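You operate a simulated robot arm through the tools that you are given. There is no shell and no other tool.

The job below is to be done with a simulated robot arm. You get a single attempt, and the scene is never put back.

TASK
Let the air off the tested tank, free it and stand it on the mat that the screen calls for.
Fine: GOOD goes on the good mat, LEAK on the rework mat, in its middle and lined up with it; shut the vent again.

It is judged by the outcome, as a careful person would: the job done as asked, and still so three seconds after it is handed in. It fails if anything else is knocked over, pushed out of place, dropped, spilled or broken.

THE ROBOT
A 7-joint arm with a two-finger parallel gripper, fixed in place. Base frame: the origin is on the floor under the middle of its stand, x ahead of it, y to its left, z up. Readings come in mm, rad, newtons and seconds.
It reaches about 1479 mm from its shoulder. Its first joint turns from -2.897 to 2.897 rad. Payload 4.4 kg.
Tool frame: the origin (TCP) lies between the finger pads and is the grasp point; the fingertips stand 23 mm ahead of it; z points along the fingers, y is the line along which they close. The gripper opens to 94 mm. The fingers are 38 mm wide and 10 mm thick; the gripper's body (54 by 96 mm) begins 39 mm behind the TCP.
Orientation is that of the tool frame in the base frame, as a unit quaternion [x, y, z, w]. With the fingers straight down and closing along the base's y, the tool's x points along the base's -x, its y along +y and its z along -z.

THE INTERFACE
- The arm moves only by the tool servo_tool. Its argument "motion" is a list of rows, each a list of 7 numbers: the turn, a rotation vector about the tool's x, y, z in units of 6 degrees (1.0 is 6 degrees), then the shift along the tool's x, y, z in units of 20 mm (1.0 is 20 mm), then the closure in counts, from 0 (fully open) to 255 (shut). In form: [[rx, ry, rz, x, y, z, jaw], ...]. A call has 1 to 20 rows; each row shifts and turns the commanded pose from where the row before left it, along the tool's axes as they then stand. A call with a number of a shift or a turn outside -1 to 1 is refused whole. Each row takes 0.2 s and may step no farther than 50 mm and 0.15 rad from the row before; otherwise, or with a gripper value out of range, the whole call is refused. Where a pose cannot be reached the arm comes as near as it can. A force on the tool above 90 N (or 10 N above the force at the start of the call, whichever is more), or a blocked arm, ends the call early, and 0.2 s more pass. Each finger travels about 72 mm/s and halts on what it meets, pressing with about 31 N; the grip force reading is that of the motor and also rises with nothing between the fingers. The clock runs only during rows and for 0.2 s after the last one: add rows that do not move to give the fingers time. It gives the time, the measured TCP pose, the force on the tool (base axes), the opening and the grip force at its end, in the units of the frame above (readings bear some noise), with the torque about the TCP (base axes, N m) and any sound that the robot's microphone picked up, and new pictures: "pictures" is both (left out), scene, wrist or none.
- Cameras (640 x 400 px; columns grow to the right, rows downward): "scene" is fixed at [219.4, -501.1, 1508.4]; the picture's right is [0.67, -0.75, 0.00], its down [-0.27, -0.24, -0.93] and it looks along [0.70, 0.62, -0.36] (base axes); focal length 313 px, centre (320, 200). "wrist" rides on the gripper at [86, 16, -74] in the tool frame; the picture's right is [-0.18, 0.98, 0.00], its down [-0.58, -0.11, -0.81] and it looks along [-0.79, -0.15, 0.59] (tool axes); focal length 243 px, centre (320, 200). There is no depth. A picture from a camera that has moved, and an enlarged one, comes with that camera's place and axes in the base frame and with its lens.
- inspect(camera, box): a new picture of the part [left, top, right, bottom] of that camera's present view, enlarged. No time passes.
- close_job(): hands the job in; it is judged then, once.

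Nothing tells you positions but the pictures and the camera data. Unless the task says otherwise, let go and move clear before handing in.

The tools are called after "Call:" by a JSON object that holds its "fn" and its "kwargs". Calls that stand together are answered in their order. servo_tool: Moves the arm, as the interface text tells. Its arguments: {"type":"object","properties":{"motion":{"type":"array","items":{"type":"array","items":{"type":"number"}}},"pictures":{"type":"string","enum":["both","scene","wrist","none"]}},"required":["motion"]} The other tools are called the same way: inspect (camera, box) takes an enlarged picture of a part of a camera's view; close_job () hands the job in.

At the start:

```text
time: 0.0
position: [604.2, 80.7, 1275.5]
orientation: [0.0, 1.0, 0.0, 0.0]
wrist_force: [0.9, -0.6, 0.6]
torque: [0.0, 0.0, -0.05]
grip_width: 93.8
grasp_force: 0.1
```

scene: 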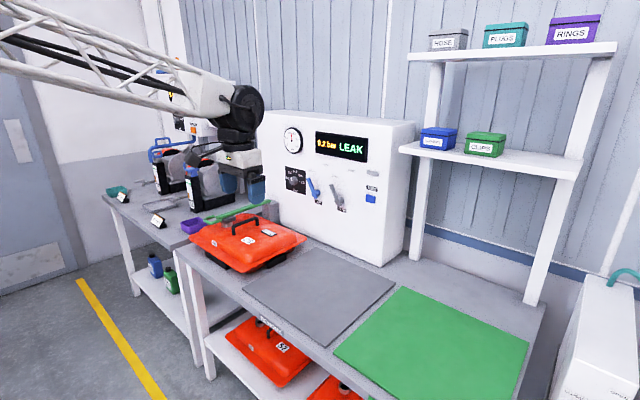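
wrist: 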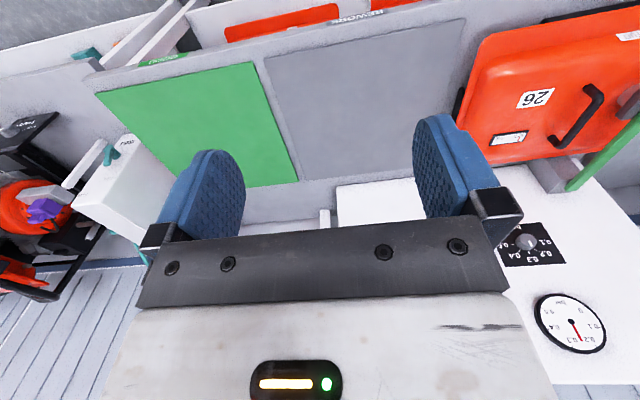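

The scene shows a test bench with a console (screen: 0.2 bar, LEAK), an orange tank with a handle, a grey mat and a green mat. I'll take enlarged pictures before planning anything.

Call:
{"fn": "inspect", "kwargs": {"camera": "scene", "box": [260, 110, 420, 210]}}

Call:
{"fn": "inspect", "kwargs": {"camera": "scene", "box": [170, 170, 330, 270]}}

Call:
{"fn": "inspect", "kwargs": {"camera": "scene", "box": [200, 250, 540, 400]}}

Call:
{"fn": "inspect", "kwargs": {"camera": "wrist", "box": [440, 0, 640, 200]}}

Call:
{"fn": "inspect", "kwargs": {"camera": "wrist", "box": [480, 180, 640, 360]}}

```text
4.00 times, centred on (340, 160) of scene
camera zoom: at [219.4, -501.1, 1508.4], right [0.67, -0.75, 0.0], down [-0.27, -0.24, -0.93], along [0.7, 0.62, -0.36], focal length 1252 px, centre (240, 360)
```

zoom: 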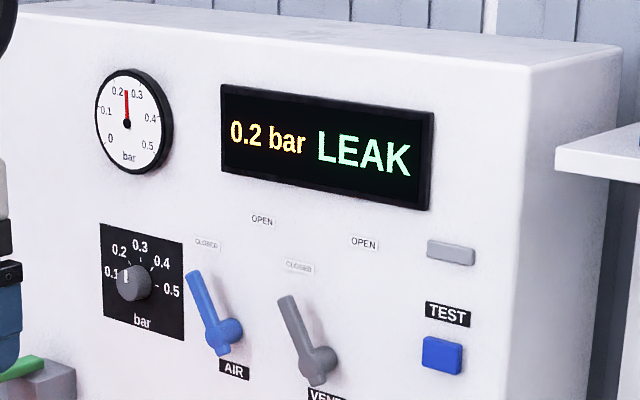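

```text
4.00 times, centred on (250, 220) of scene
camera zoom: at [219.4, -501.1, 1508.4], right [0.67, -0.75, 0.0], down [-0.27, -0.24, -0.93], along [0.7, 0.62, -0.36], focal length 1252 px, centre (600, 120)
```

zoom: 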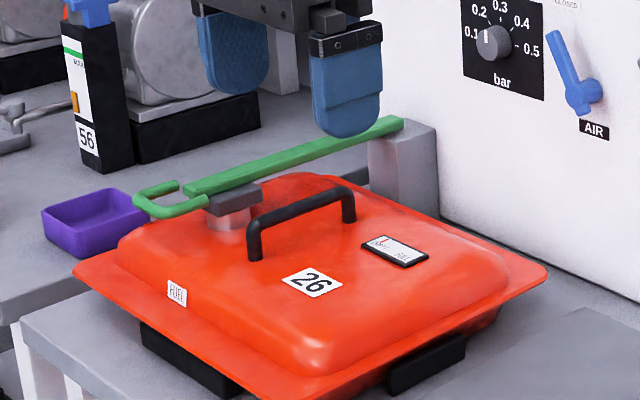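

```text
1.88 times, centred on (370, 325) of scene
camera zoom: at [219.4, -501.1, 1508.4], right [0.67, -0.75, 0.0], down [-0.27, -0.24, -0.93], along [0.7, 0.62, -0.36], focal length 589 px, centre (226, -35)
```

zoom: 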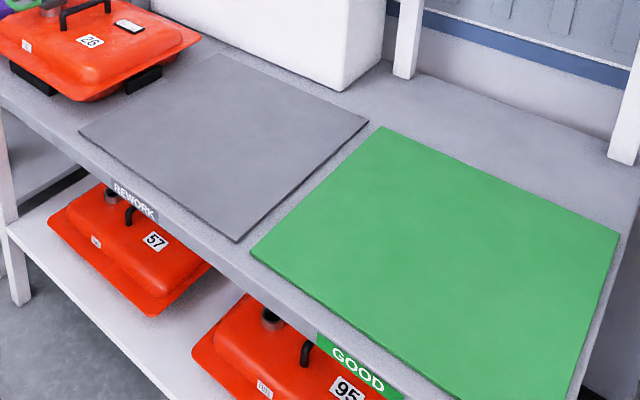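

```text
2.00 times, centred on (540, 100) of wrist
camera zoom: at [518.0, 97.5, 1349.7], right [0.18, 0.98, 0.0], down [0.58, -0.11, 0.81], along [0.79, -0.15, -0.59], focal length 485 px, centre (-120, 400)
```

zoom: 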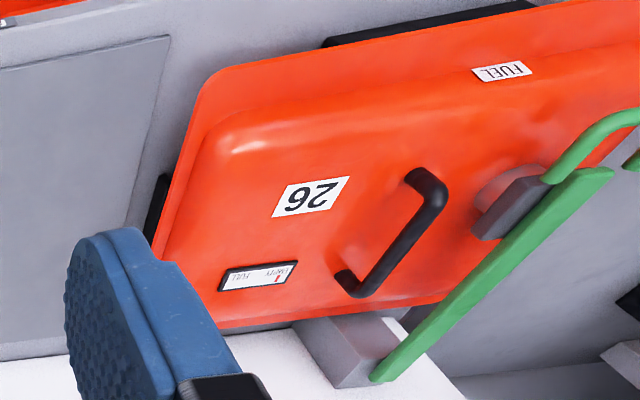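

```text
2.22 times, centred on (560, 270) of wrist
camera zoom: at [518.0, 97.5, 1349.7], right [0.18, 0.98, 0.0], down [0.58, -0.11, 0.81], along [0.79, -0.15, -0.59], focal length 539 px, centre (-213, 44)
```

zoom: 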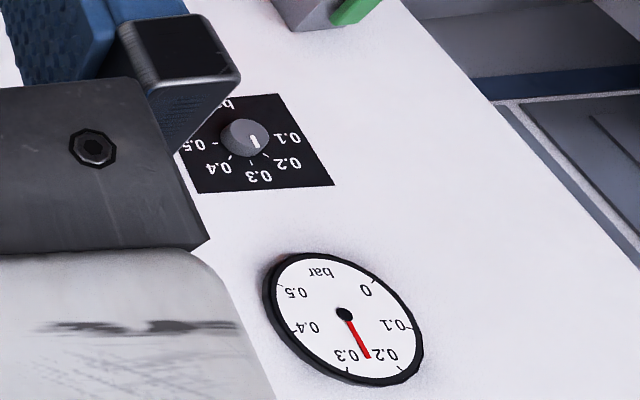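

The screen reads LEAK, so tank 26 should end up on the grey REWORK mat, which I estimate at centre x≈938, y≈137 on a bench top near z≈800. A green arm holds the tank by its cap, and the grey VENT lever on the panel (x≈1205) looks closed. Next I'll tilt the wrist camera to see the panel and the clamp better.

Call:
{"fn": "servo_tool", "kwargs": {"motion": [[0, 0, 0, -1, 1, 0, 0], [0, 0, 0, -1, 1, 0, 0], [0, 0, 0, -1, 1, 0, 0], [0, 0, 0, -1, 1, 0, 0], [0, 0, 0, -1, 1, 0, 0], [0, -1, 0, 0, 0.5, 0, 0], [0, -1, 0, 0, 0.5, 0, 0], [0, -1, 0, 0, 0.5, 0, 0], [0, -1, 0, 0, 0.5, 0, 0], [0, -1, 0, 0, 0.5, 0, 0], [0, -1, 0, 0, 0.5, 0, 0], [0, -1, 0, 0, 0.5, 0, 0], [0, -1, 0, 0, 0.5, 0, 0]]}}

```text
time: 2.8
position: [705.3, 261.0, 1276.8]
orientation: [-0.001, 0.913, 0.001, 0.407]
wrist_force: [-0.6, -0.2, 0.3]
torque: [0.03, 0.01, 0.02]
grip_width: 94.1
grasp_force: 0.1
camera wrist: at [592.1, 277.7, 1261.0], right [0.12, 0.98, 0.14], down [-0.21, -0.11, 0.97], along [0.97, -0.15, 0.2], focal length 243 px, centre (320, 200)
```

scene: 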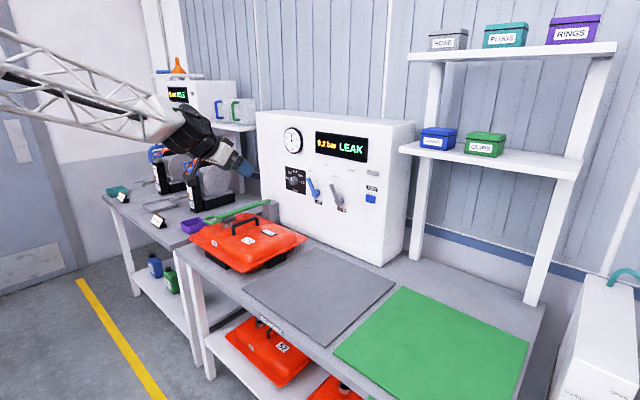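
wrist: 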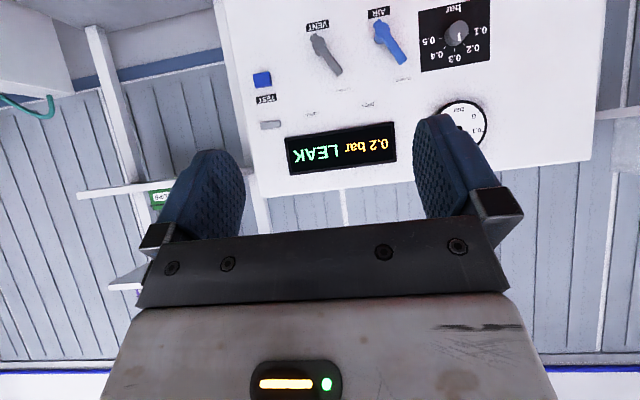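

Now I can see the panel from the front, upside down in the picture. I'll enlarge the levers and labels, and the cap clamp.

Call:
{"fn": "inspect", "kwargs": {"camera": "wrist", "box": [250, 0, 430, 112]}}

Call:
{"fn": "inspect", "kwargs": {"camera": "scene", "box": [180, 195, 280, 258]}}

Call:
{"fn": "inspect", "kwargs": {"camera": "scene", "box": [280, 150, 360, 215]}}

Call:
{"fn": "inspect", "kwargs": {"camera": "scene", "box": [90, 120, 250, 220]}}

```text
3.56 times, centred on (340, 56) of wrist
camera zoom: at [592.1, 277.7, 1261.0], right [0.12, 0.98, 0.14], down [-0.21, -0.11, 0.97], along [0.97, -0.15, 0.2], focal length 863 px, centre (249, 712)
```

zoom: 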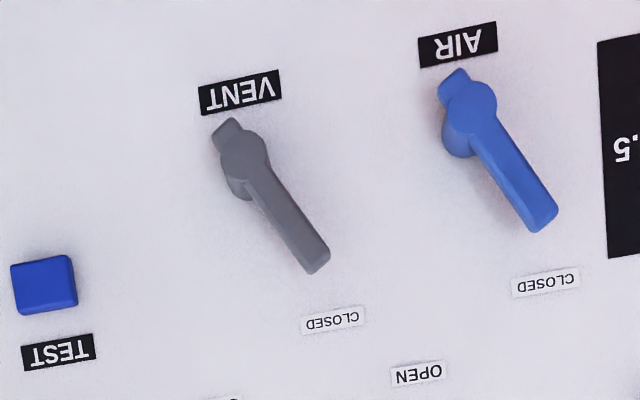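

```text
6.35 times, centred on (230, 226) of scene
camera zoom: at [219.4, -501.1, 1508.4], right [0.67, -0.75, 0.0], down [-0.27, -0.24, -0.93], along [0.7, 0.62, -0.36], focal length 1987 px, centre (891, 32)
```

zoom: 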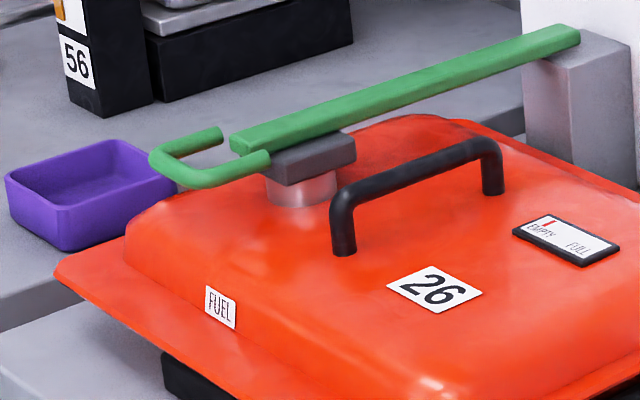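

```text
6.15 times, centred on (320, 182) of scene
camera zoom: at [219.4, -501.1, 1508.4], right [0.67, -0.75, 0.0], down [-0.27, -0.24, -0.93], along [0.7, 0.62, -0.36], focal length 1926 px, centre (320, 308)
```

zoom: 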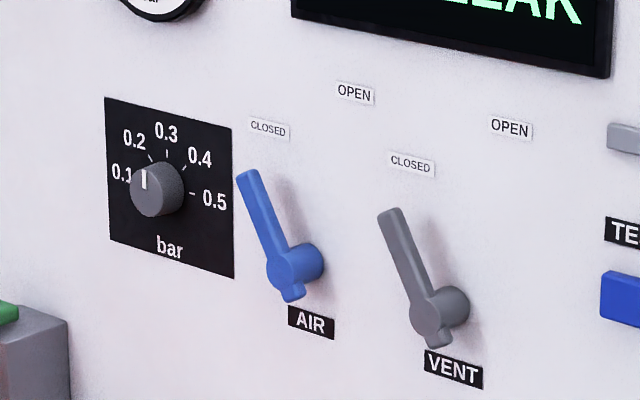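

```text
4.00 times, centred on (170, 170) of scene
camera zoom: at [219.4, -501.1, 1508.4], right [0.67, -0.75, 0.0], down [-0.27, -0.24, -0.93], along [0.7, 0.62, -0.36], focal length 1252 px, centre (920, 320)
```

zoom: 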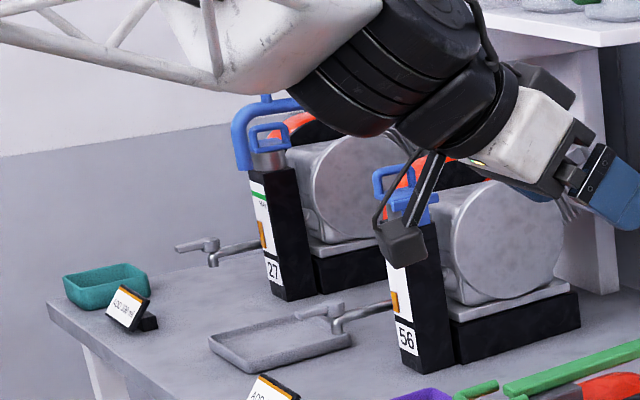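

Both levers point at CLOSED. The green arm runs along x at y≈685, from a post by the panel (x≈1175) to a U-shaped handle near x≈800, and presses a pad on the tank's cap. I'll move the camera left to see the arm's hinge and the tank.

Call:
{"fn": "servo_tool", "kwargs": {"motion": [[0, 1, 0, 0, 1, 0, 0], [0, 1, 0, 0, 1, 0, 0], [0, 1, 0, 0, 1, 0, 0], [0, 1, 0, 0, 1, 0, 0], [0, 0, 0, 0, 1, 0, 0], [0, 0, 0, 0, 1, 0, 0], [0, 0, 0, 0, 1, 0, 0], [0, 0, 0, 0, 1, 0, 0], [0, 0, 0, 0, 1, 0, 0], [0, 0, 0, 0, 1, 0, 0], [0, 0, 0, 0, 1, 0, 0], [0, 0, 0, 0, 1, 0, 0], [0, 0, 0, 0, 1, 0, 0], [0, 0, 0, 0, 1, 0, 0]]}}

```text
time: 5.8
position: [704.9, 540.5, 1276.1]
orientation: [0.0, 0.978, 0.0, 0.209]
wrist_force: [-0.2, -0.1, 1.0]
torque: [0.02, 0.01, 0.01]
grip_width: 94.1
grasp_force: 0.0
camera wrist: at [595.0, 557.8, 1307.8], right [0.17, 0.98, 0.07], down [0.2, -0.11, 0.97], along [0.96, -0.15, -0.22], focal length 243 px, centre (320, 200)
```

scene: 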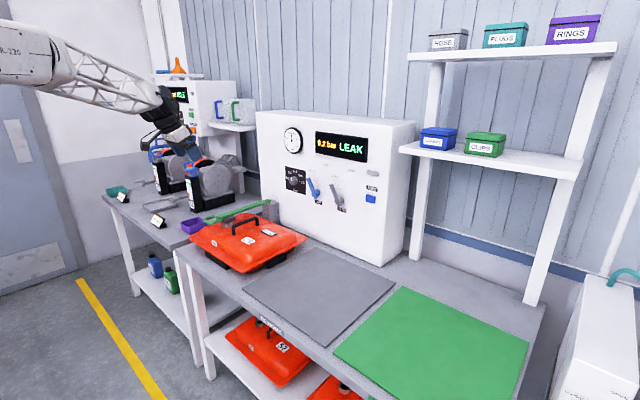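
wrist: 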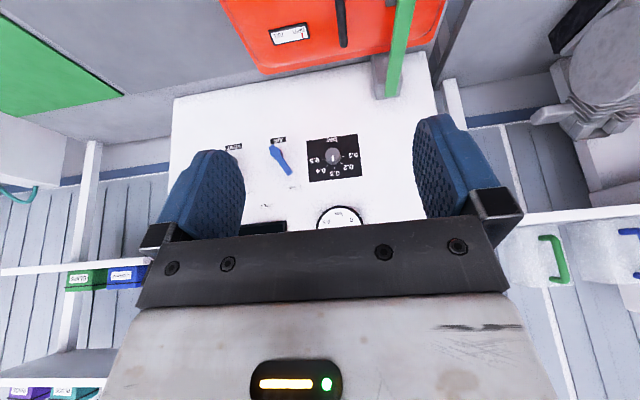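

The post and arm are at the top edge of the view. I'll tilt the tool back to vertical and look again.

Call:
{"fn": "servo_tool", "kwargs": {"motion": [[0, 1, 0, 0, 1, 0, 0], [0, 1, 0, 0, 1, 0, 0], [0, 1, 0, 0, 0, 0, 0], [0, 1, 0, 0, 0, 0, 0]], "pictures": "wrist"}}

```text
time: 6.8
position: [704.0, 580.9, 1275.2]
orientation: [0.0, 1.0, 0.0, 0.0]
wrist_force: [0.6, -0.6, 0.6]
torque: [0.01, 0.03, 0.0]
grip_width: 93.6
grasp_force: 0.1
camera wrist: at [617.6, 598.2, 1350.0], right [0.18, 0.98, 0.0], down [0.58, -0.11, 0.81], along [0.79, -0.15, -0.59], focal length 243 px, centre (320, 200)
```

wrist: 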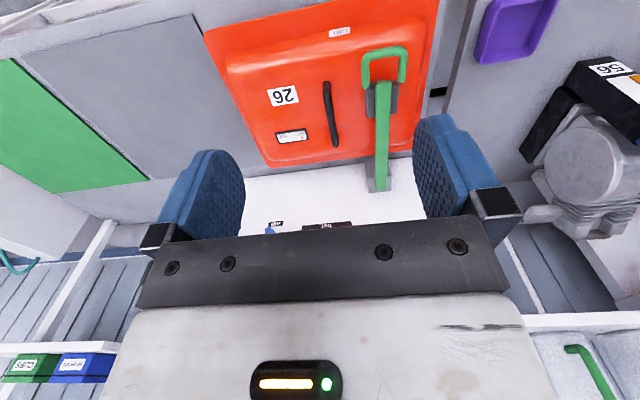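

Call:
{"fn": "inspect", "kwargs": {"camera": "wrist", "box": [320, 30, 450, 200]}}

Call:
{"fn": "inspect", "kwargs": {"camera": "wrist", "box": [190, 0, 450, 170]}}

Call:
{"fn": "inspect", "kwargs": {"camera": "wrist", "box": [0, 0, 250, 200]}}

```text
2.35 times, centred on (385, 115) of wrist
camera zoom: at [617.6, 598.2, 1350.0], right [0.18, 0.98, 0.0], down [0.58, -0.11, 0.81], along [0.79, -0.15, -0.59], focal length 571 px, centre (167, 400)
```

zoom: 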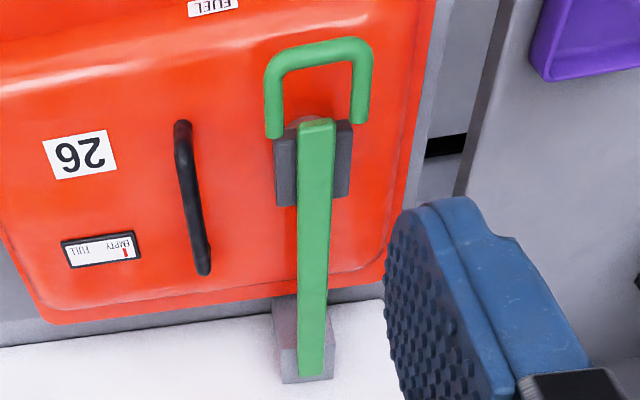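

```text
2.35 times, centred on (320, 85) of wrist
camera zoom: at [617.6, 598.2, 1350.0], right [0.18, 0.98, 0.0], down [0.58, -0.11, 0.81], along [0.79, -0.15, -0.59], focal length 571 px, centre (320, 471)
```

zoom: 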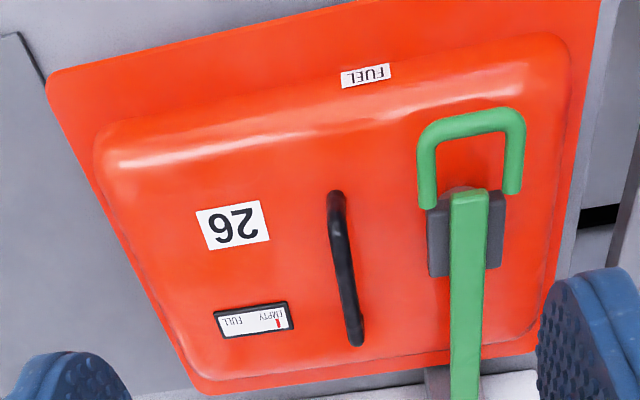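

```text
2.00 times, centred on (125, 100) of wrist
camera zoom: at [617.6, 598.2, 1350.0], right [0.18, 0.98, 0.0], down [0.58, -0.11, 0.81], along [0.79, -0.15, -0.59], focal length 485 px, centre (710, 400)
```

zoom: 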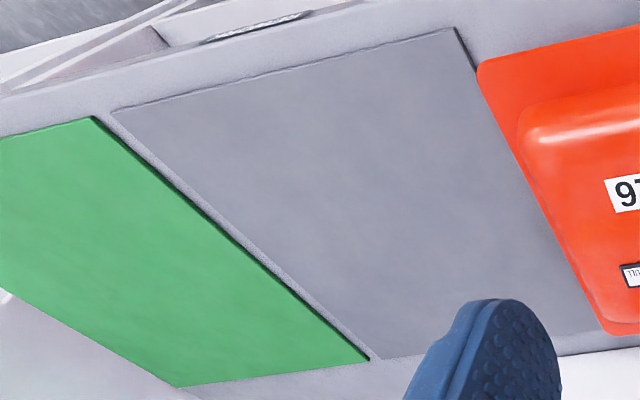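

I've located the main parts. The panel face is at x≈1180, and the VENT lever pivots at (1154, 234, 1042) with its tip at (1155, 270, 1107). Tank 26 is centred near (923, 561) with its handle along x at z≈930, and the clamp's U-handle bar is at (799, 664, 948). First I'll vent the air by straddling the VENT lever with half-open fingers pointing at the panel.

Call:
{"fn": "servo_tool", "kwargs": {"motion": [[0, -1, 0, 0, -1, 0, 130], [0, -1, 0, 0, -1, 0, 130], [0, -1, 0, 0, -1, 0, 130], [0, -1, 0, 0, -1, 0, 130], [0, -1, 0, 0, -1, 0, 130], [0, -1, 0, 0, -1, 0, 130], [0, -1, 0, 0, -1, 0, 130], [0, -1, 0, 0, -1, 0, 130], [0, -1, 0, 0, -1, 0, 130], [0, -1, 0, 0, -1, 0, 130], [0, -1, 0, 0, -1, 0, 130], [0, -1, 0, 0, -1, 0, 130], [0, -1, 0, 0, -1, 0, 130], [0, -1, 0, 0, -1, 0, 130], [0, -1, 0, 0, -1, 0, 130], [0, 0, 0, 0, -1, 0, 130]]}}

```text
time: 10.2
position: [703.2, 259.6, 1274.8]
orientation: [0.0, 0.707, 0.0, 0.707]
wrist_force: [-0.6, 0.0, 0.9]
torque: [0.03, 0.0, 0.0]
grip_width: 45.9
grasp_force: 0.1
camera wrist: at [629.1, 276.3, 1187.4], right [0.0, 0.98, 0.18], down [-0.81, -0.11, 0.58], along [0.59, -0.15, 0.79], focal length 243 px, centre (320, 200)
```

scene: 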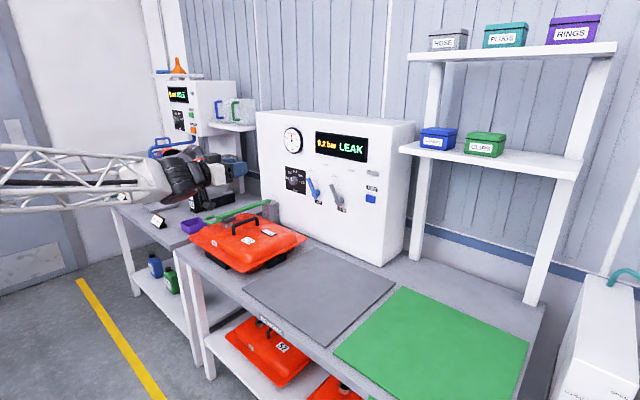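
wrist: 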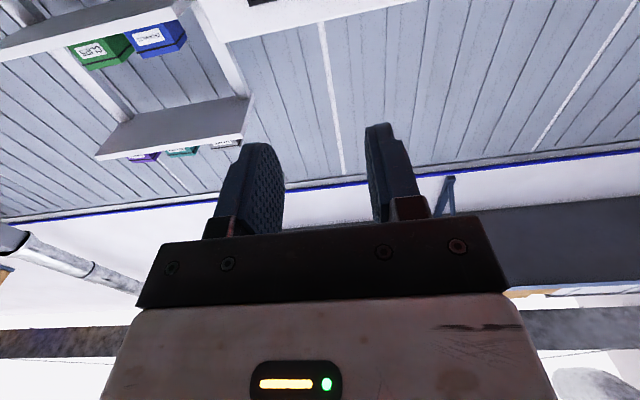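

The fingers point level at the panel now. I'll lower to lever height and approach with the jaws opened a bit more, stopping short to check.

Call:
{"fn": "servo_tool", "kwargs": {"motion": [[0, 0, 0, 0.95, 0, 1, 95], [0, 0, 0, 0.95, 0, 1, 95], [0, 0, 0, 0.95, 0, 1, 95], [0, 0, 0, 0.95, 0, 1, 95], [0, 0, 0, 0.95, 0, 1, 95], [0, 0, 0, 0.95, 0, 1, 95], [0, 0, 0, 0.95, 0, 1, 95], [0, 0, 0, 0.95, 0, 1, 95], [0, 0, 0, 0.95, 0, 1, 95], [0, 0, 0, 0.95, 0, 1, 95], [0, 0, 0, 0, 0, 1, 95], [0, 0, 0, 0, 0, 1, 95], [0, 0, 0, 0, 0, 1, 95], [0, 0, 0, 0, 0, 1, 95], [0, 0, 0, 0, 0, 1, 95], [0, 0, 0, 0, 0, 1, 95], [0, 0, 0, 0, 0, 1, 95], [0, 0, 0, 0, 0, 1, 95]]}}

```text
time: 14.0
position: [1065.0, 260.5, 1085.7]
orientation: [-0.001, 0.707, 0.001, 0.707]
wrist_force: [-0.2, -0.7, 0.3]
torque: [-0.02, 0.04, 0.01]
grip_width: 58.9
grasp_force: 0.1
camera wrist: at [989.6, 278.7, 998.7], right [0.0, 0.98, 0.18], down [-0.81, -0.11, 0.58], along [0.59, -0.15, 0.79], focal length 243 px, centre (320, 200)
```

scene: 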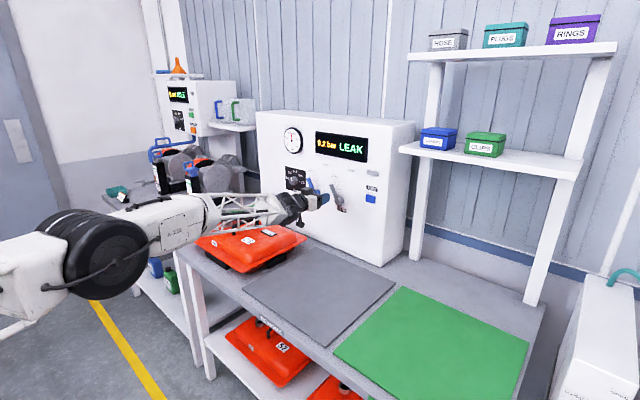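
wrist: 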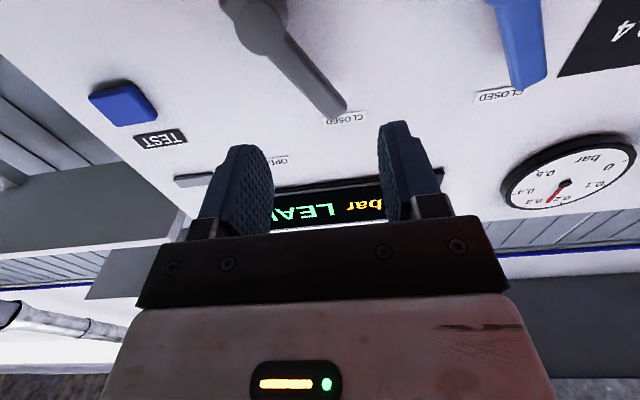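

The lever's tip projects where I predicted and lies between the fingers. I'll advance so the fingertips pass either side of it and stop about 15 mm short of the panel.

Call:
{"fn": "servo_tool", "kwargs": {"motion": [[0, 0, 0, 0, 0, 0.75, 95], [0, 0, 0, 0, 0, 0.75, 95], [0, 0, 0, 0, 0, 0.75, 95], [0, 0, 0, 0, 0, 0.75, 95], [0, 0, 0, 0, 0, 0.75, 95]]}}

Call:
{"fn": "inspect", "kwargs": {"camera": "scene", "box": [290, 160, 390, 225]}}

Call:
{"fn": "inspect", "kwargs": {"camera": "wrist", "box": [200, 0, 460, 200]}}

```text
time: 15.2
position: [1140.8, 260.4, 1085.8]
orientation: [0.0, 0.707, 0.0, 0.707]
wrist_force: [-0.3, 0.6, 0.8]
torque: [0.01, 0.04, -0.02]
grip_width: 58.8
grasp_force: 0.1
camera wrist: at [1065.6, 278.0, 999.4], right [0.0, 0.98, 0.18], down [-0.81, -0.11, 0.58], along [0.59, -0.15, 0.79], focal length 243 px, centre (320, 200)
```

scene: 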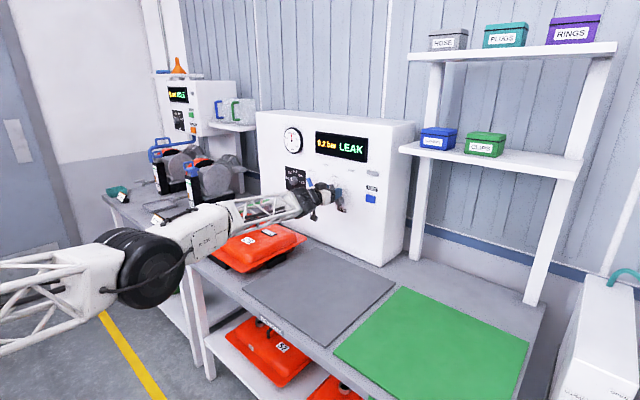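
wrist: 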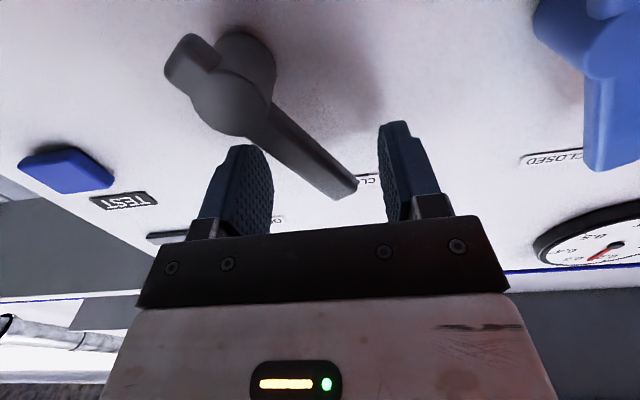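

```text
6.15 times, centred on (340, 192) of scene
camera zoom: at [219.4, -501.1, 1508.4], right [0.67, -0.75, 0.0], down [-0.27, -0.24, -0.93], along [0.7, 0.62, -0.36], focal length 1926 px, centre (197, 246)
```

zoom: 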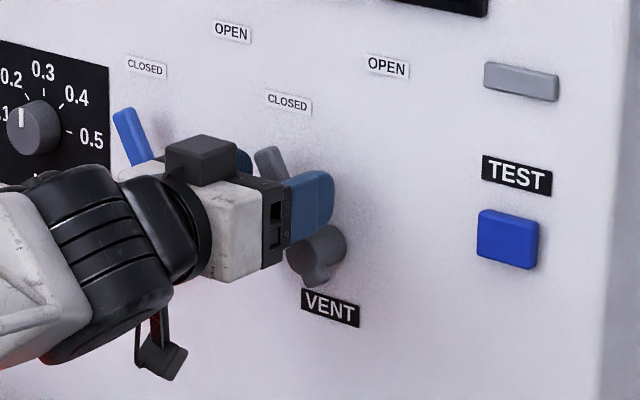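

```text
2.00 times, centred on (330, 100) of wrist
camera zoom: at [1065.6, 278.0, 999.4], right [0.0, 0.98, 0.18], down [-0.81, -0.11, 0.58], along [0.59, -0.15, 0.79], focal length 485 px, centre (300, 400)
```

zoom: 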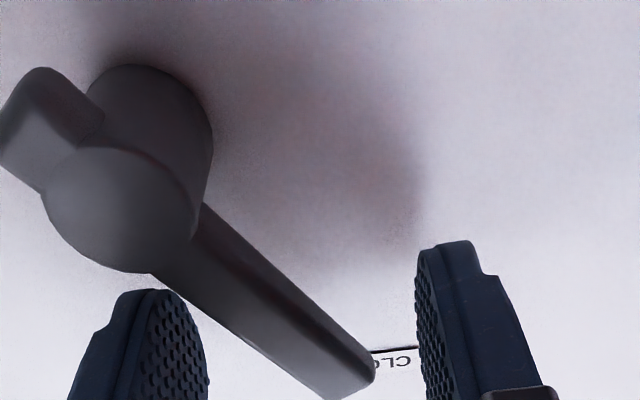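

The VENT lever is between the fingers, clear of the AIR lever. I'll push it toward OPEN (−y) in small steps, watching the force and the gauge.

Call:
{"fn": "servo_tool", "kwargs": {"motion": [[0, 0, 0, 0, -0.5, 0, 95], [0, 0, 0, 0, -0.5, 0, 95], [0, 0, 0, 0, -0.5, 0, 95], [0, 0, 0, 0, -0.5, 0, 95]]}}

Call:
{"fn": "inspect", "kwargs": {"camera": "scene", "box": [270, 110, 400, 225]}}

```text
time: 16.2
position: [1142.3, 221.6, 1085.9]
orientation: [0.0, 0.707, 0.0, 0.707]
wrist_force: [0.0, 0.5, 0.0]
torque: [-0.01, 0.0, -0.01]
grip_width: 58.8
grasp_force: 0.0
camera wrist: at [1066.9, 238.0, 999.0], right [0.0, 0.98, 0.18], down [-0.81, -0.11, 0.58], along [0.59, -0.15, 0.79], focal length 243 px, centre (320, 200)
```

scene: 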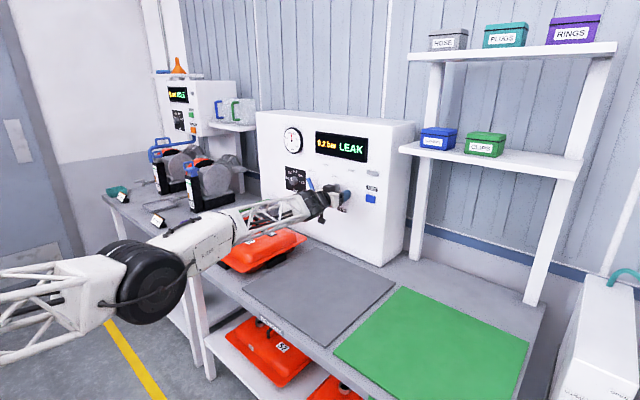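
wrist: 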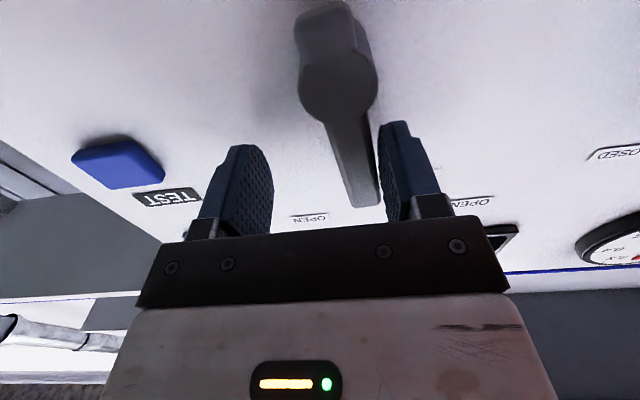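

```text
3.48 times, centred on (335, 168) of scene
camera zoom: at [219.4, -501.1, 1508.4], right [0.67, -0.75, 0.0], down [-0.27, -0.24, -0.93], along [0.7, 0.62, -0.36], focal length 1088 px, centre (268, 313)
```

zoom: 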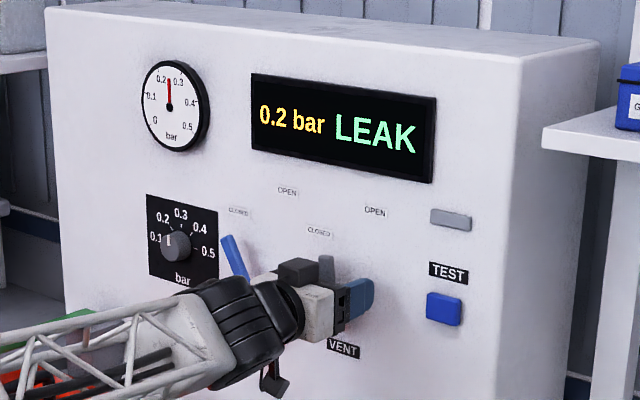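

The lever follows with almost no resistance and is now about upright, with the gauge still up. I'll keep going toward OPEN.

Call:
{"fn": "servo_tool", "kwargs": {"motion": [[0, 0, 0, 0, -0.5, 0, 95], [0, 0, 0, 0, -0.5, 0, 95], [0, 0, 0, 0, 0, 0, 95]]}}

Call:
{"fn": "inspect", "kwargs": {"camera": "scene", "box": [270, 110, 400, 225]}}

```text
time: 17.0
position: [1146.2, 202.5, 1087.4]
orientation: [0.0, 0.707, 0.0, 0.707]
wrist_force: [-0.1, 2.6, 2.8]
torque: [0.13, 0.02, 0.05]
grip_width: 60.2
grasp_force: 1.3
out of reach, approached as far as the arm can: row 1
camera wrist: at [1071.1, 219.0, 1000.0], right [0.0, 0.98, 0.18], down [-0.81, -0.11, 0.58], along [0.59, -0.15, 0.79], focal length 243 px, centre (320, 200)
```

scene: 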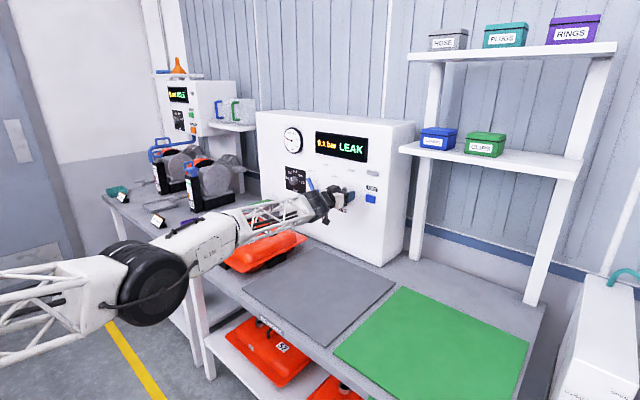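
wrist: 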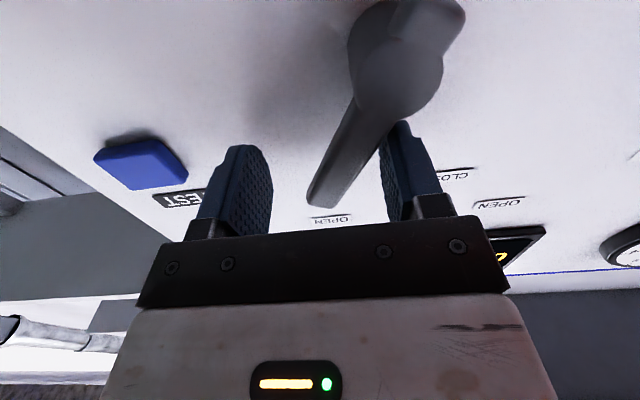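

```text
3.48 times, centred on (335, 168) of scene
camera zoom: at [219.4, -501.1, 1508.4], right [0.67, -0.75, 0.0], down [-0.27, -0.24, -0.93], along [0.7, 0.62, -0.36], focal length 1088 px, centre (268, 313)
```

zoom: 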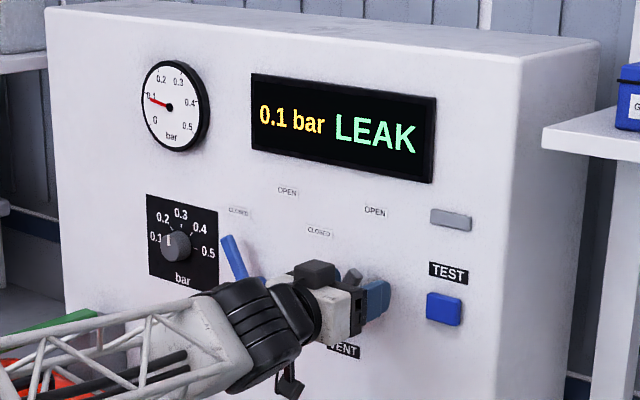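

The vent is open and the gauge is falling through 0.1 bar. I'll wait until it reads zero.

Call:
{"fn": "servo_tool", "kwargs": {"motion": [[0, 0, 0, 0, 0, 0, 95], [0, 0, 0, 0, 0, 0, 95], [0, 0, 0, 0, 0, 0, 95], [0, 0, 0, 0, 0, 0, 95], [0, 0, 0, 0, 0, 0, 95], [0, 0, 0, 0, 0, 0, 95], [0, 0, 0, 0, 0, 0, 95], [0, 0, 0, 0, 0, 0, 95]]}}

Call:
{"fn": "inspect", "kwargs": {"camera": "scene", "box": [270, 110, 400, 225]}}

```text
time: 18.8
position: [1146.4, 202.0, 1086.1]
orientation: [0.001, 0.707, -0.001, 0.707]
wrist_force: [-0.8, 2.2, 2.7]
torque: [0.14, 0.0, -0.01]
grip_width: 60.2
grasp_force: 1.7
camera wrist: at [1071.1, 219.1, 999.9], right [0.0, 0.98, 0.18], down [-0.81, -0.11, 0.58], along [0.59, -0.15, 0.79], focal length 243 px, centre (320, 200)
```

scene: 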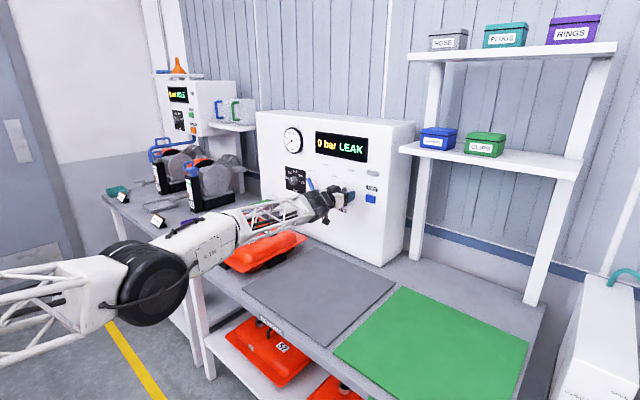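
wrist: 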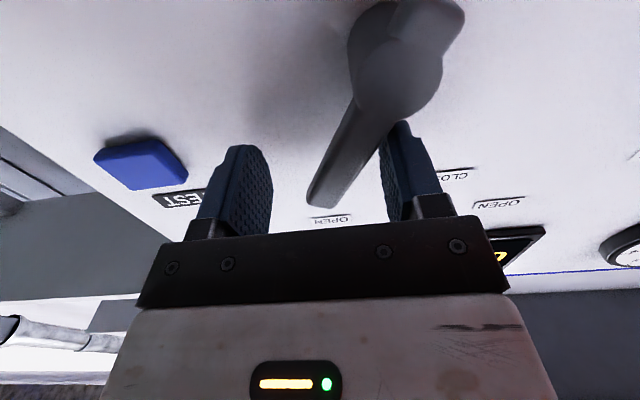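

```text
3.48 times, centred on (335, 168) of scene
camera zoom: at [219.4, -501.1, 1508.4], right [0.67, -0.75, 0.0], down [-0.27, -0.24, -0.93], along [0.7, 0.62, -0.36], focal length 1088 px, centre (268, 313)
```

zoom: 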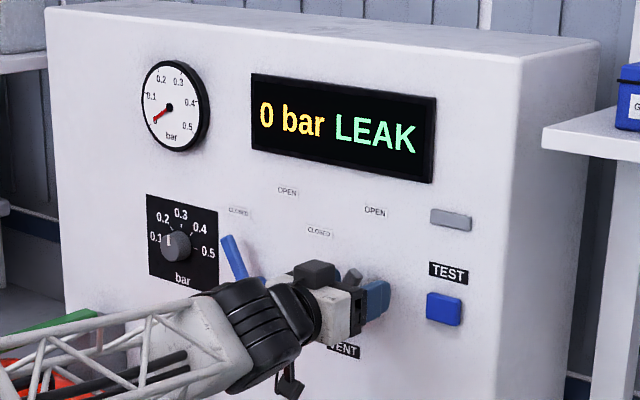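

The gauge and screen both read 0 bar. I'll give it another couple of seconds, then swing the lever back toward CLOSED.

Call:
{"fn": "servo_tool", "kwargs": {"motion": [[0, 0, 0, 0, 0, 0, 95], [0, 0, 0, 0, 0, 0, 95], [0, 0, 0, 0, 0, 0, 95], [0, 0, 0, 0, 0, 0, 95], [0, 0, 0, 0, 0, 0, 95], [0, 0, 0, 0, 0, 0, 95], [0, 0, 0, 0, 0.5, 0, 95], [0, 0, 0, 0, 0.5, 0, 95], [0, 0, 0, 0, 0.5, 0, 95], [0, 0, 0, 0, 0.5, 0, 95], [0, 0, 0, 0, 0.5, 0, 95], [0, 0, 0, 0, 0.5, 0, 95]]}}

Call:
{"fn": "inspect", "kwargs": {"camera": "scene", "box": [270, 110, 400, 225]}}

```text
time: 21.4
position: [1143.4, 262.5, 1087.7]
orientation: [-0.001, 0.707, 0.0, 0.707]
wrist_force: [0.6, -2.0, 0.9]
torque: [-0.08, -0.03, -0.01]
grip_width: 59.9
grasp_force: 0.8
camera wrist: at [1069.3, 278.4, 1000.3], right [0.0, 0.98, 0.18], down [-0.81, -0.11, 0.58], along [0.59, -0.15, 0.79], focal length 243 px, centre (320, 200)
```

scene: 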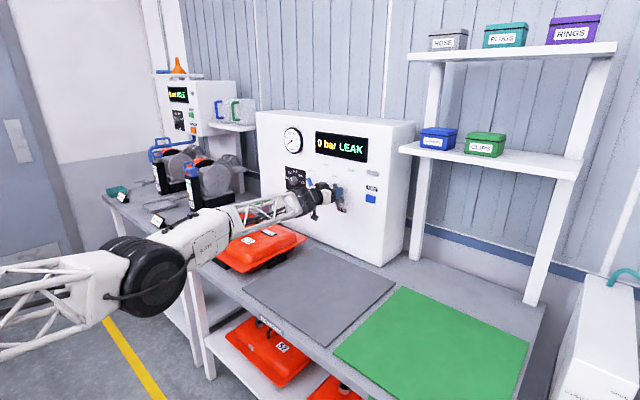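
wrist: 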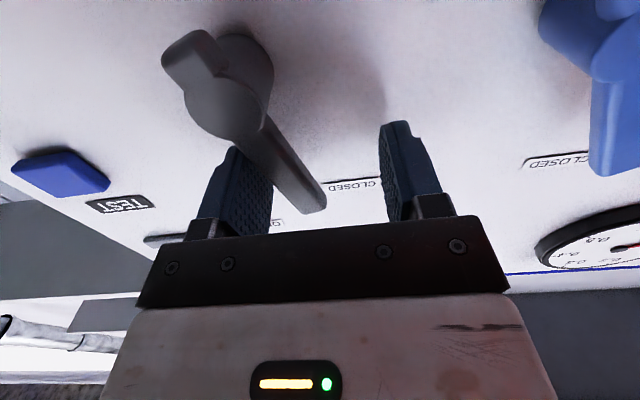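

```text
3.48 times, centred on (335, 168) of scene
camera zoom: at [219.4, -501.1, 1508.4], right [0.67, -0.75, 0.0], down [-0.27, -0.24, -0.93], along [0.7, 0.62, -0.36], focal length 1088 px, centre (268, 313)
```

zoom: 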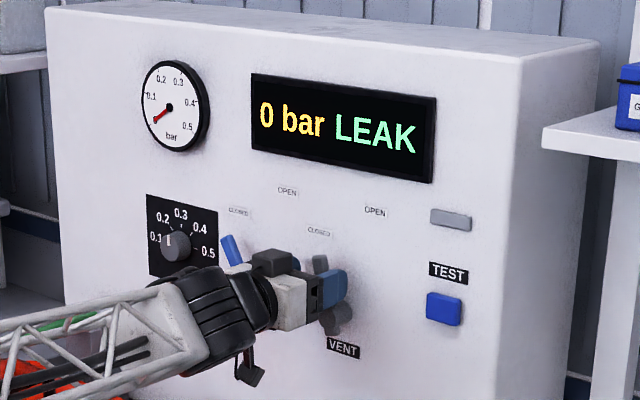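

The pressure stays at zero with the lever nearly back, but it isn't yet at its original angle. I'll push a few millimetres at a time until it reaches its stop.

Call:
{"fn": "servo_tool", "kwargs": {"motion": [[0, 0, 0, 0, 0.25, 0, 95], [0, 0, 0, 0, 0.25, 0, 95], [0, 0, 0, 0, 0, 0, 95]]}}

Call:
{"fn": "inspect", "kwargs": {"camera": "wrist", "box": [200, 0, 460, 200]}}

```text
time: 22.2
position: [1145.4, 270.6, 1088.3]
orientation: [0.001, 0.707, 0.0, 0.708]
wrist_force: [3.2, -12.0, 3.3]
torque: [-0.35, 0.01, 0.0]
grip_width: 64.1
grasp_force: 5.4
camera wrist: at [1069.8, 287.7, 1001.2], right [0.0, 0.98, 0.18], down [-0.81, -0.11, 0.58], along [0.59, -0.15, 0.79], focal length 243 px, centre (320, 200)
```

scene: 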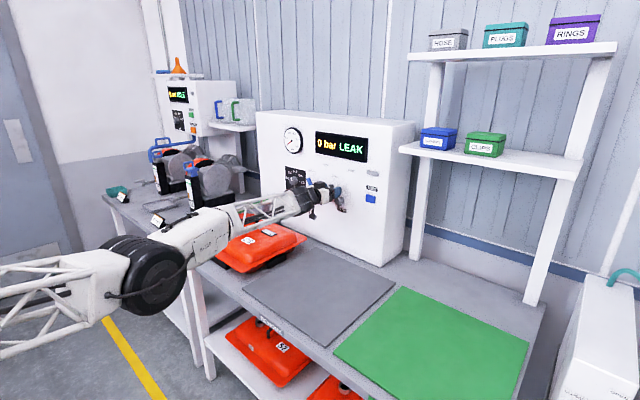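
wrist: 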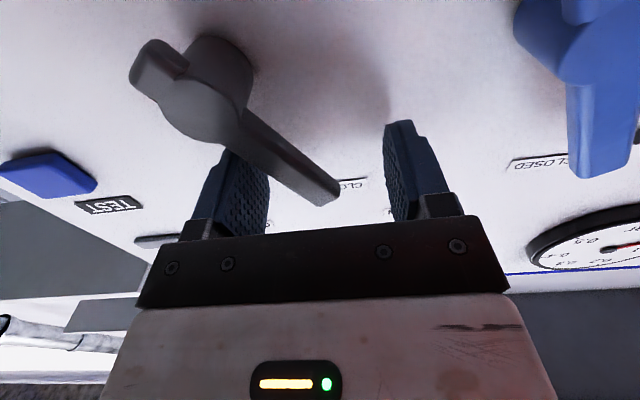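

```text
2.00 times, centred on (330, 100) of wrist
camera zoom: at [1069.8, 287.7, 1001.2], right [0.0, 0.98, 0.18], down [-0.81, -0.11, 0.58], along [0.59, -0.15, 0.79], focal length 485 px, centre (300, 400)
```

zoom: 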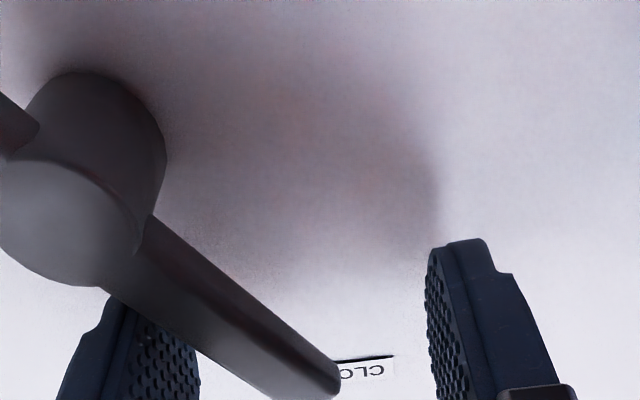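

The force rose to 12 N and the lever is back at its original angle, so the vent is closed. I'll ease off and back straight out.

Call:
{"fn": "servo_tool", "kwargs": {"motion": [[0, 0, 0, 0, -0.5, 0, 95], [0, 0, 0, 0, 0, -1, 95], [0, 0, 0, 0, 0, -1, 95], [0, 0, 0, 0, 0, -1, 95], [0, 0, 0, 0, 0, -1, 95], [0, 0, 0, 0, 0, -1, 95], [0, 0, 0, 0, 0, -1, 95], [0, 0, 0, 0, 0, -1, 95], [0, 0, 0, 0, 0, -1, 95], [0, 0, 0, -0.5, 0, -1, 95], [0, 0, 0, -1, 0, -1, 95], [0, 0, 0, -1, 0, -1, 95], [0, 0, 0, -1, 0, -1, 95], [0, 0, 0, -1, 0, -1, 95], [0, 0, 0, -1, 0, -1, 95], [0, 0, 0, -1, 0, -1, 95], [0, 0, 0, -1, 0, -1, 95]]}}

Call:
{"fn": "inspect", "kwargs": {"camera": "scene", "box": [270, 110, 400, 225]}}

```text
time: 25.8
position: [822.7, 260.2, 1235.3]
orientation: [-0.001, 0.707, 0.001, 0.707]
wrist_force: [-1.0, -0.3, -0.7]
torque: [-0.01, -0.04, 0.03]
grip_width: 58.9
grasp_force: 0.1
camera wrist: at [748.0, 278.3, 1149.2], right [0.0, 0.98, 0.18], down [-0.81, -0.11, 0.58], along [0.59, -0.15, 0.79], focal length 243 px, centre (320, 200)
```

scene: 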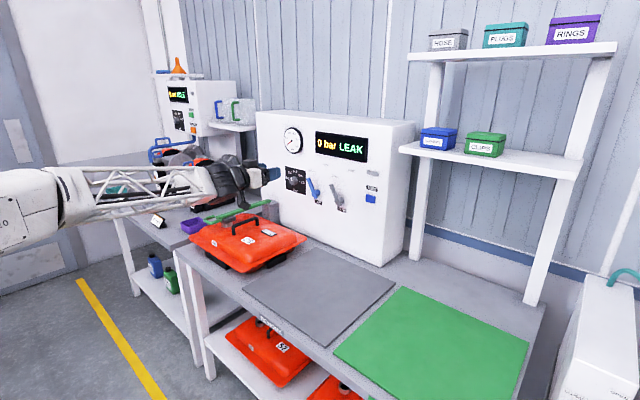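
wrist: 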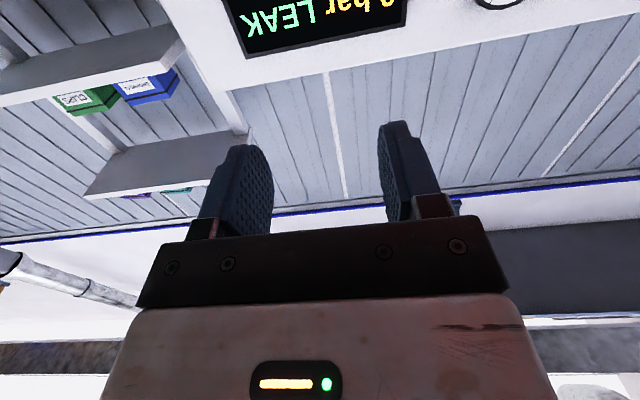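

```text
3.48 times, centred on (335, 168) of scene
camera zoom: at [219.4, -501.1, 1508.4], right [0.67, -0.75, 0.0], down [-0.27, -0.24, -0.93], along [0.7, 0.62, -0.36], focal length 1088 px, centre (268, 313)
```

zoom: 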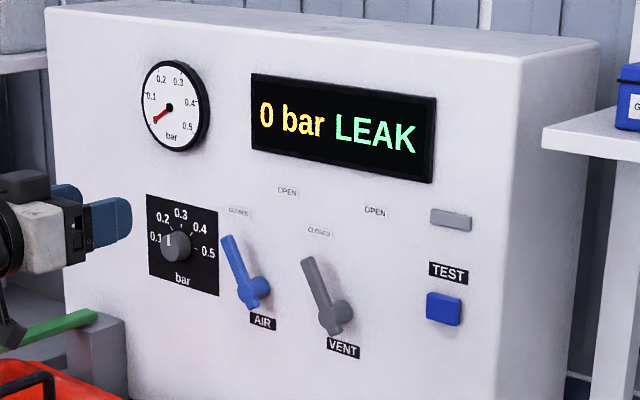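

The vent is shut and the gauge reads 0. Next is the clamp, so I'll bring the camera around to look at the U-handle and the clearance beneath it.

Call:
{"fn": "servo_tool", "kwargs": {"motion": [[0, 0, 0, 0, 1, -1, 95], [0, 0, 0, 0, 1, -1, 95], [0, 0, 0, 0, 1, -1, 95], [0, 0, 0, 0, 1, -1, 95], [0, 0, 0, 0, 1, -1, 95], [0, 0, 0, 0, 1, -1, 95], [0, 0, 0, 0, 1, -1, 95], [0, 0, 0, 0, 1, -1, 95], [0, 0, 0, 0, 1, -1, 95], [0, 1, 0, 0, 1, 0, 95], [0, 1, 0, 0, 1, 0, 95], [0, 1, 0, 0, 1, 0, 95], [0, 1, 0, 0, 1, 0, 95], [0, 1, 0, 0, 1, 0, 95], [0, 1, 0, 0, 1, 0, 95], [0, 1, 0, 0, 1, 0, 95], [0, 1, 0, 0, 1, 0, 95], [0, 1, 0, 0, 1, 0, 95]], "pictures": "wrist"}}

```text
time: 29.6
position: [642.9, 620.6, 1237.1]
orientation: [0.0, 0.952, 0.0, 0.308]
wrist_force: [-0.8, -0.6, -0.9]
torque: [-0.01, 0.02, -0.01]
grip_width: 59.1
grasp_force: 0.0
camera wrist: at [529.8, 637.4, 1245.6], right [0.15, 0.98, 0.11], down [0.0, -0.11, 0.99], along [0.99, -0.15, -0.01], focal length 243 px, centre (320, 200)
```

wrist: 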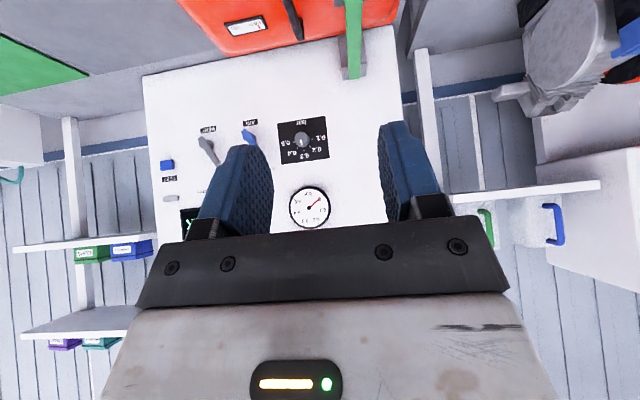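

I'll drop straight down about 180 mm to see the clamp from a lower angle.

Call:
{"fn": "servo_tool", "kwargs": {"motion": [[0, 0, 0, 0.588, 1, 0.809, 95], [0, 0, 0, 0.588, 1, 0.809, 95], [0, 0, 0, 0.588, 0, 0.809, 95], [0, 0, 0, 0.588, 0, 0.809, 95], [0, 0, 0, 0.588, 0, 0.809, 95], [0, 0, 0, 0.588, 0, 0.809, 95], [0, 0, 0, 0.588, 0, 0.809, 95], [0, 0, 0, 0.588, 0, 0.809, 95], [0, 0, 0, 0.588, 0, 0.809, 95]], "pictures": "wrist"}}

Call:
{"fn": "inspect", "kwargs": {"camera": "wrist", "box": [250, 0, 450, 140]}}

```text
time: 31.6
position: [644.2, 660.4, 1055.5]
orientation: [-0.001, 0.951, 0.001, 0.309]
wrist_force: [-0.4, -0.1, 1.4]
torque: [0.0, -0.01, 0.02]
grip_width: 58.9
grasp_force: 0.1
camera wrist: at [530.2, 677.6, 1064.8], right [0.15, 0.98, 0.11], down [0.0, -0.11, 0.99], along [0.99, -0.15, -0.01], focal length 243 px, centre (320, 200)
```

wrist: 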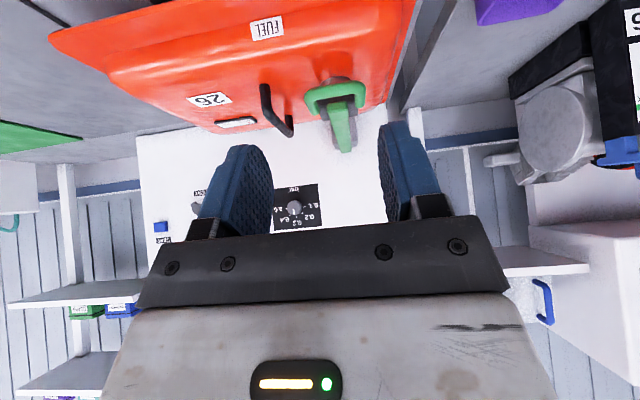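

```text
2.86 times, centred on (350, 70) of wrist
camera zoom: at [530.2, 677.6, 1064.8], right [0.15, 0.98, 0.11], down [0.0, -0.11, 0.99], along [0.99, -0.15, -0.01], focal length 693 px, centre (234, 571)
```

zoom: 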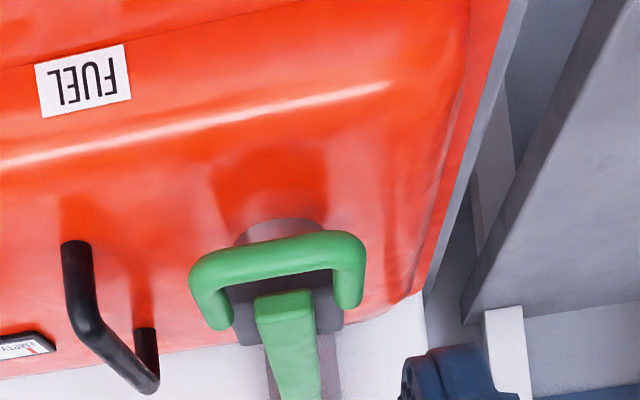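

I'll lower another 90 mm for a near side-on view of the gap between the U-handle and the tank top.

Call:
{"fn": "servo_tool", "kwargs": {"motion": [[0, 0, 0, 0.588, 0, 0.809, 95], [0, 0, 0, 0.588, 0, 0.809, 95], [0, 0, 0, 0.588, 0, 0.809, 95], [0, 0, 0, 0.588, 0, 0.809, 95], [0, 0, 0, 0.294, 0, 0.4045, 95]], "pictures": "both"}}

Call:
{"fn": "inspect", "kwargs": {"camera": "wrist", "box": [250, 60, 450, 200]}}

```text
time: 32.8
position: [645.5, 661.9, 965.4]
orientation: [0.0, 0.951, 0.0, 0.309]
wrist_force: [0.7, -0.2, 0.6]
torque: [-0.01, 0.0, -0.01]
grip_width: 59.1
grasp_force: 0.0
camera wrist: at [530.8, 678.7, 974.1], right [0.15, 0.98, 0.11], down [0.0, -0.11, 0.99], along [0.99, -0.15, -0.01], focal length 243 px, centre (320, 200)
```

scene: 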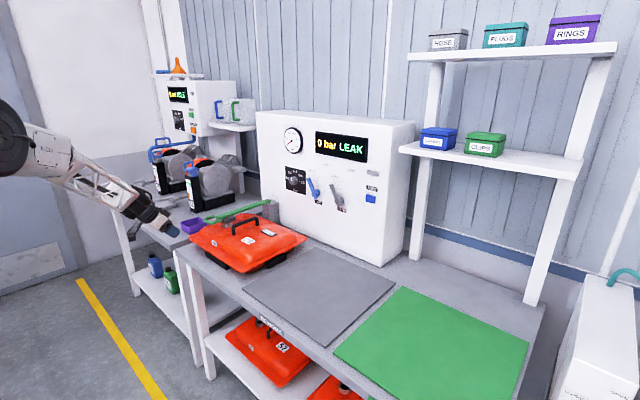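
wrist: 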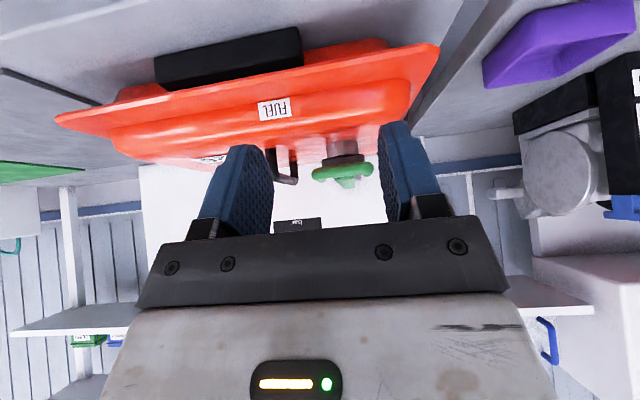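

```text
2.86 times, centred on (350, 130) of wrist
camera zoom: at [530.8, 678.7, 974.1], right [0.15, 0.98, 0.11], down [0.0, -0.11, 0.99], along [0.99, -0.15, -0.01], focal length 693 px, centre (234, 400)
```

zoom: 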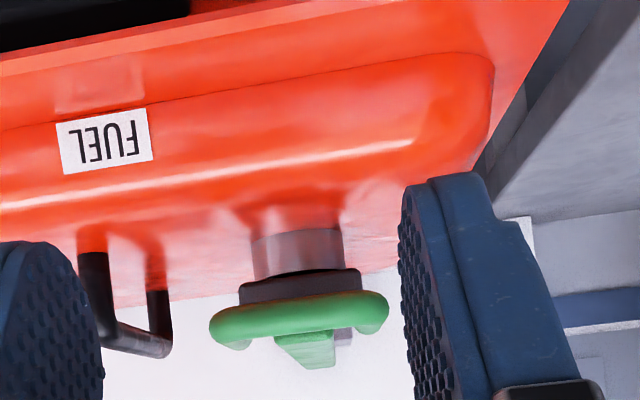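

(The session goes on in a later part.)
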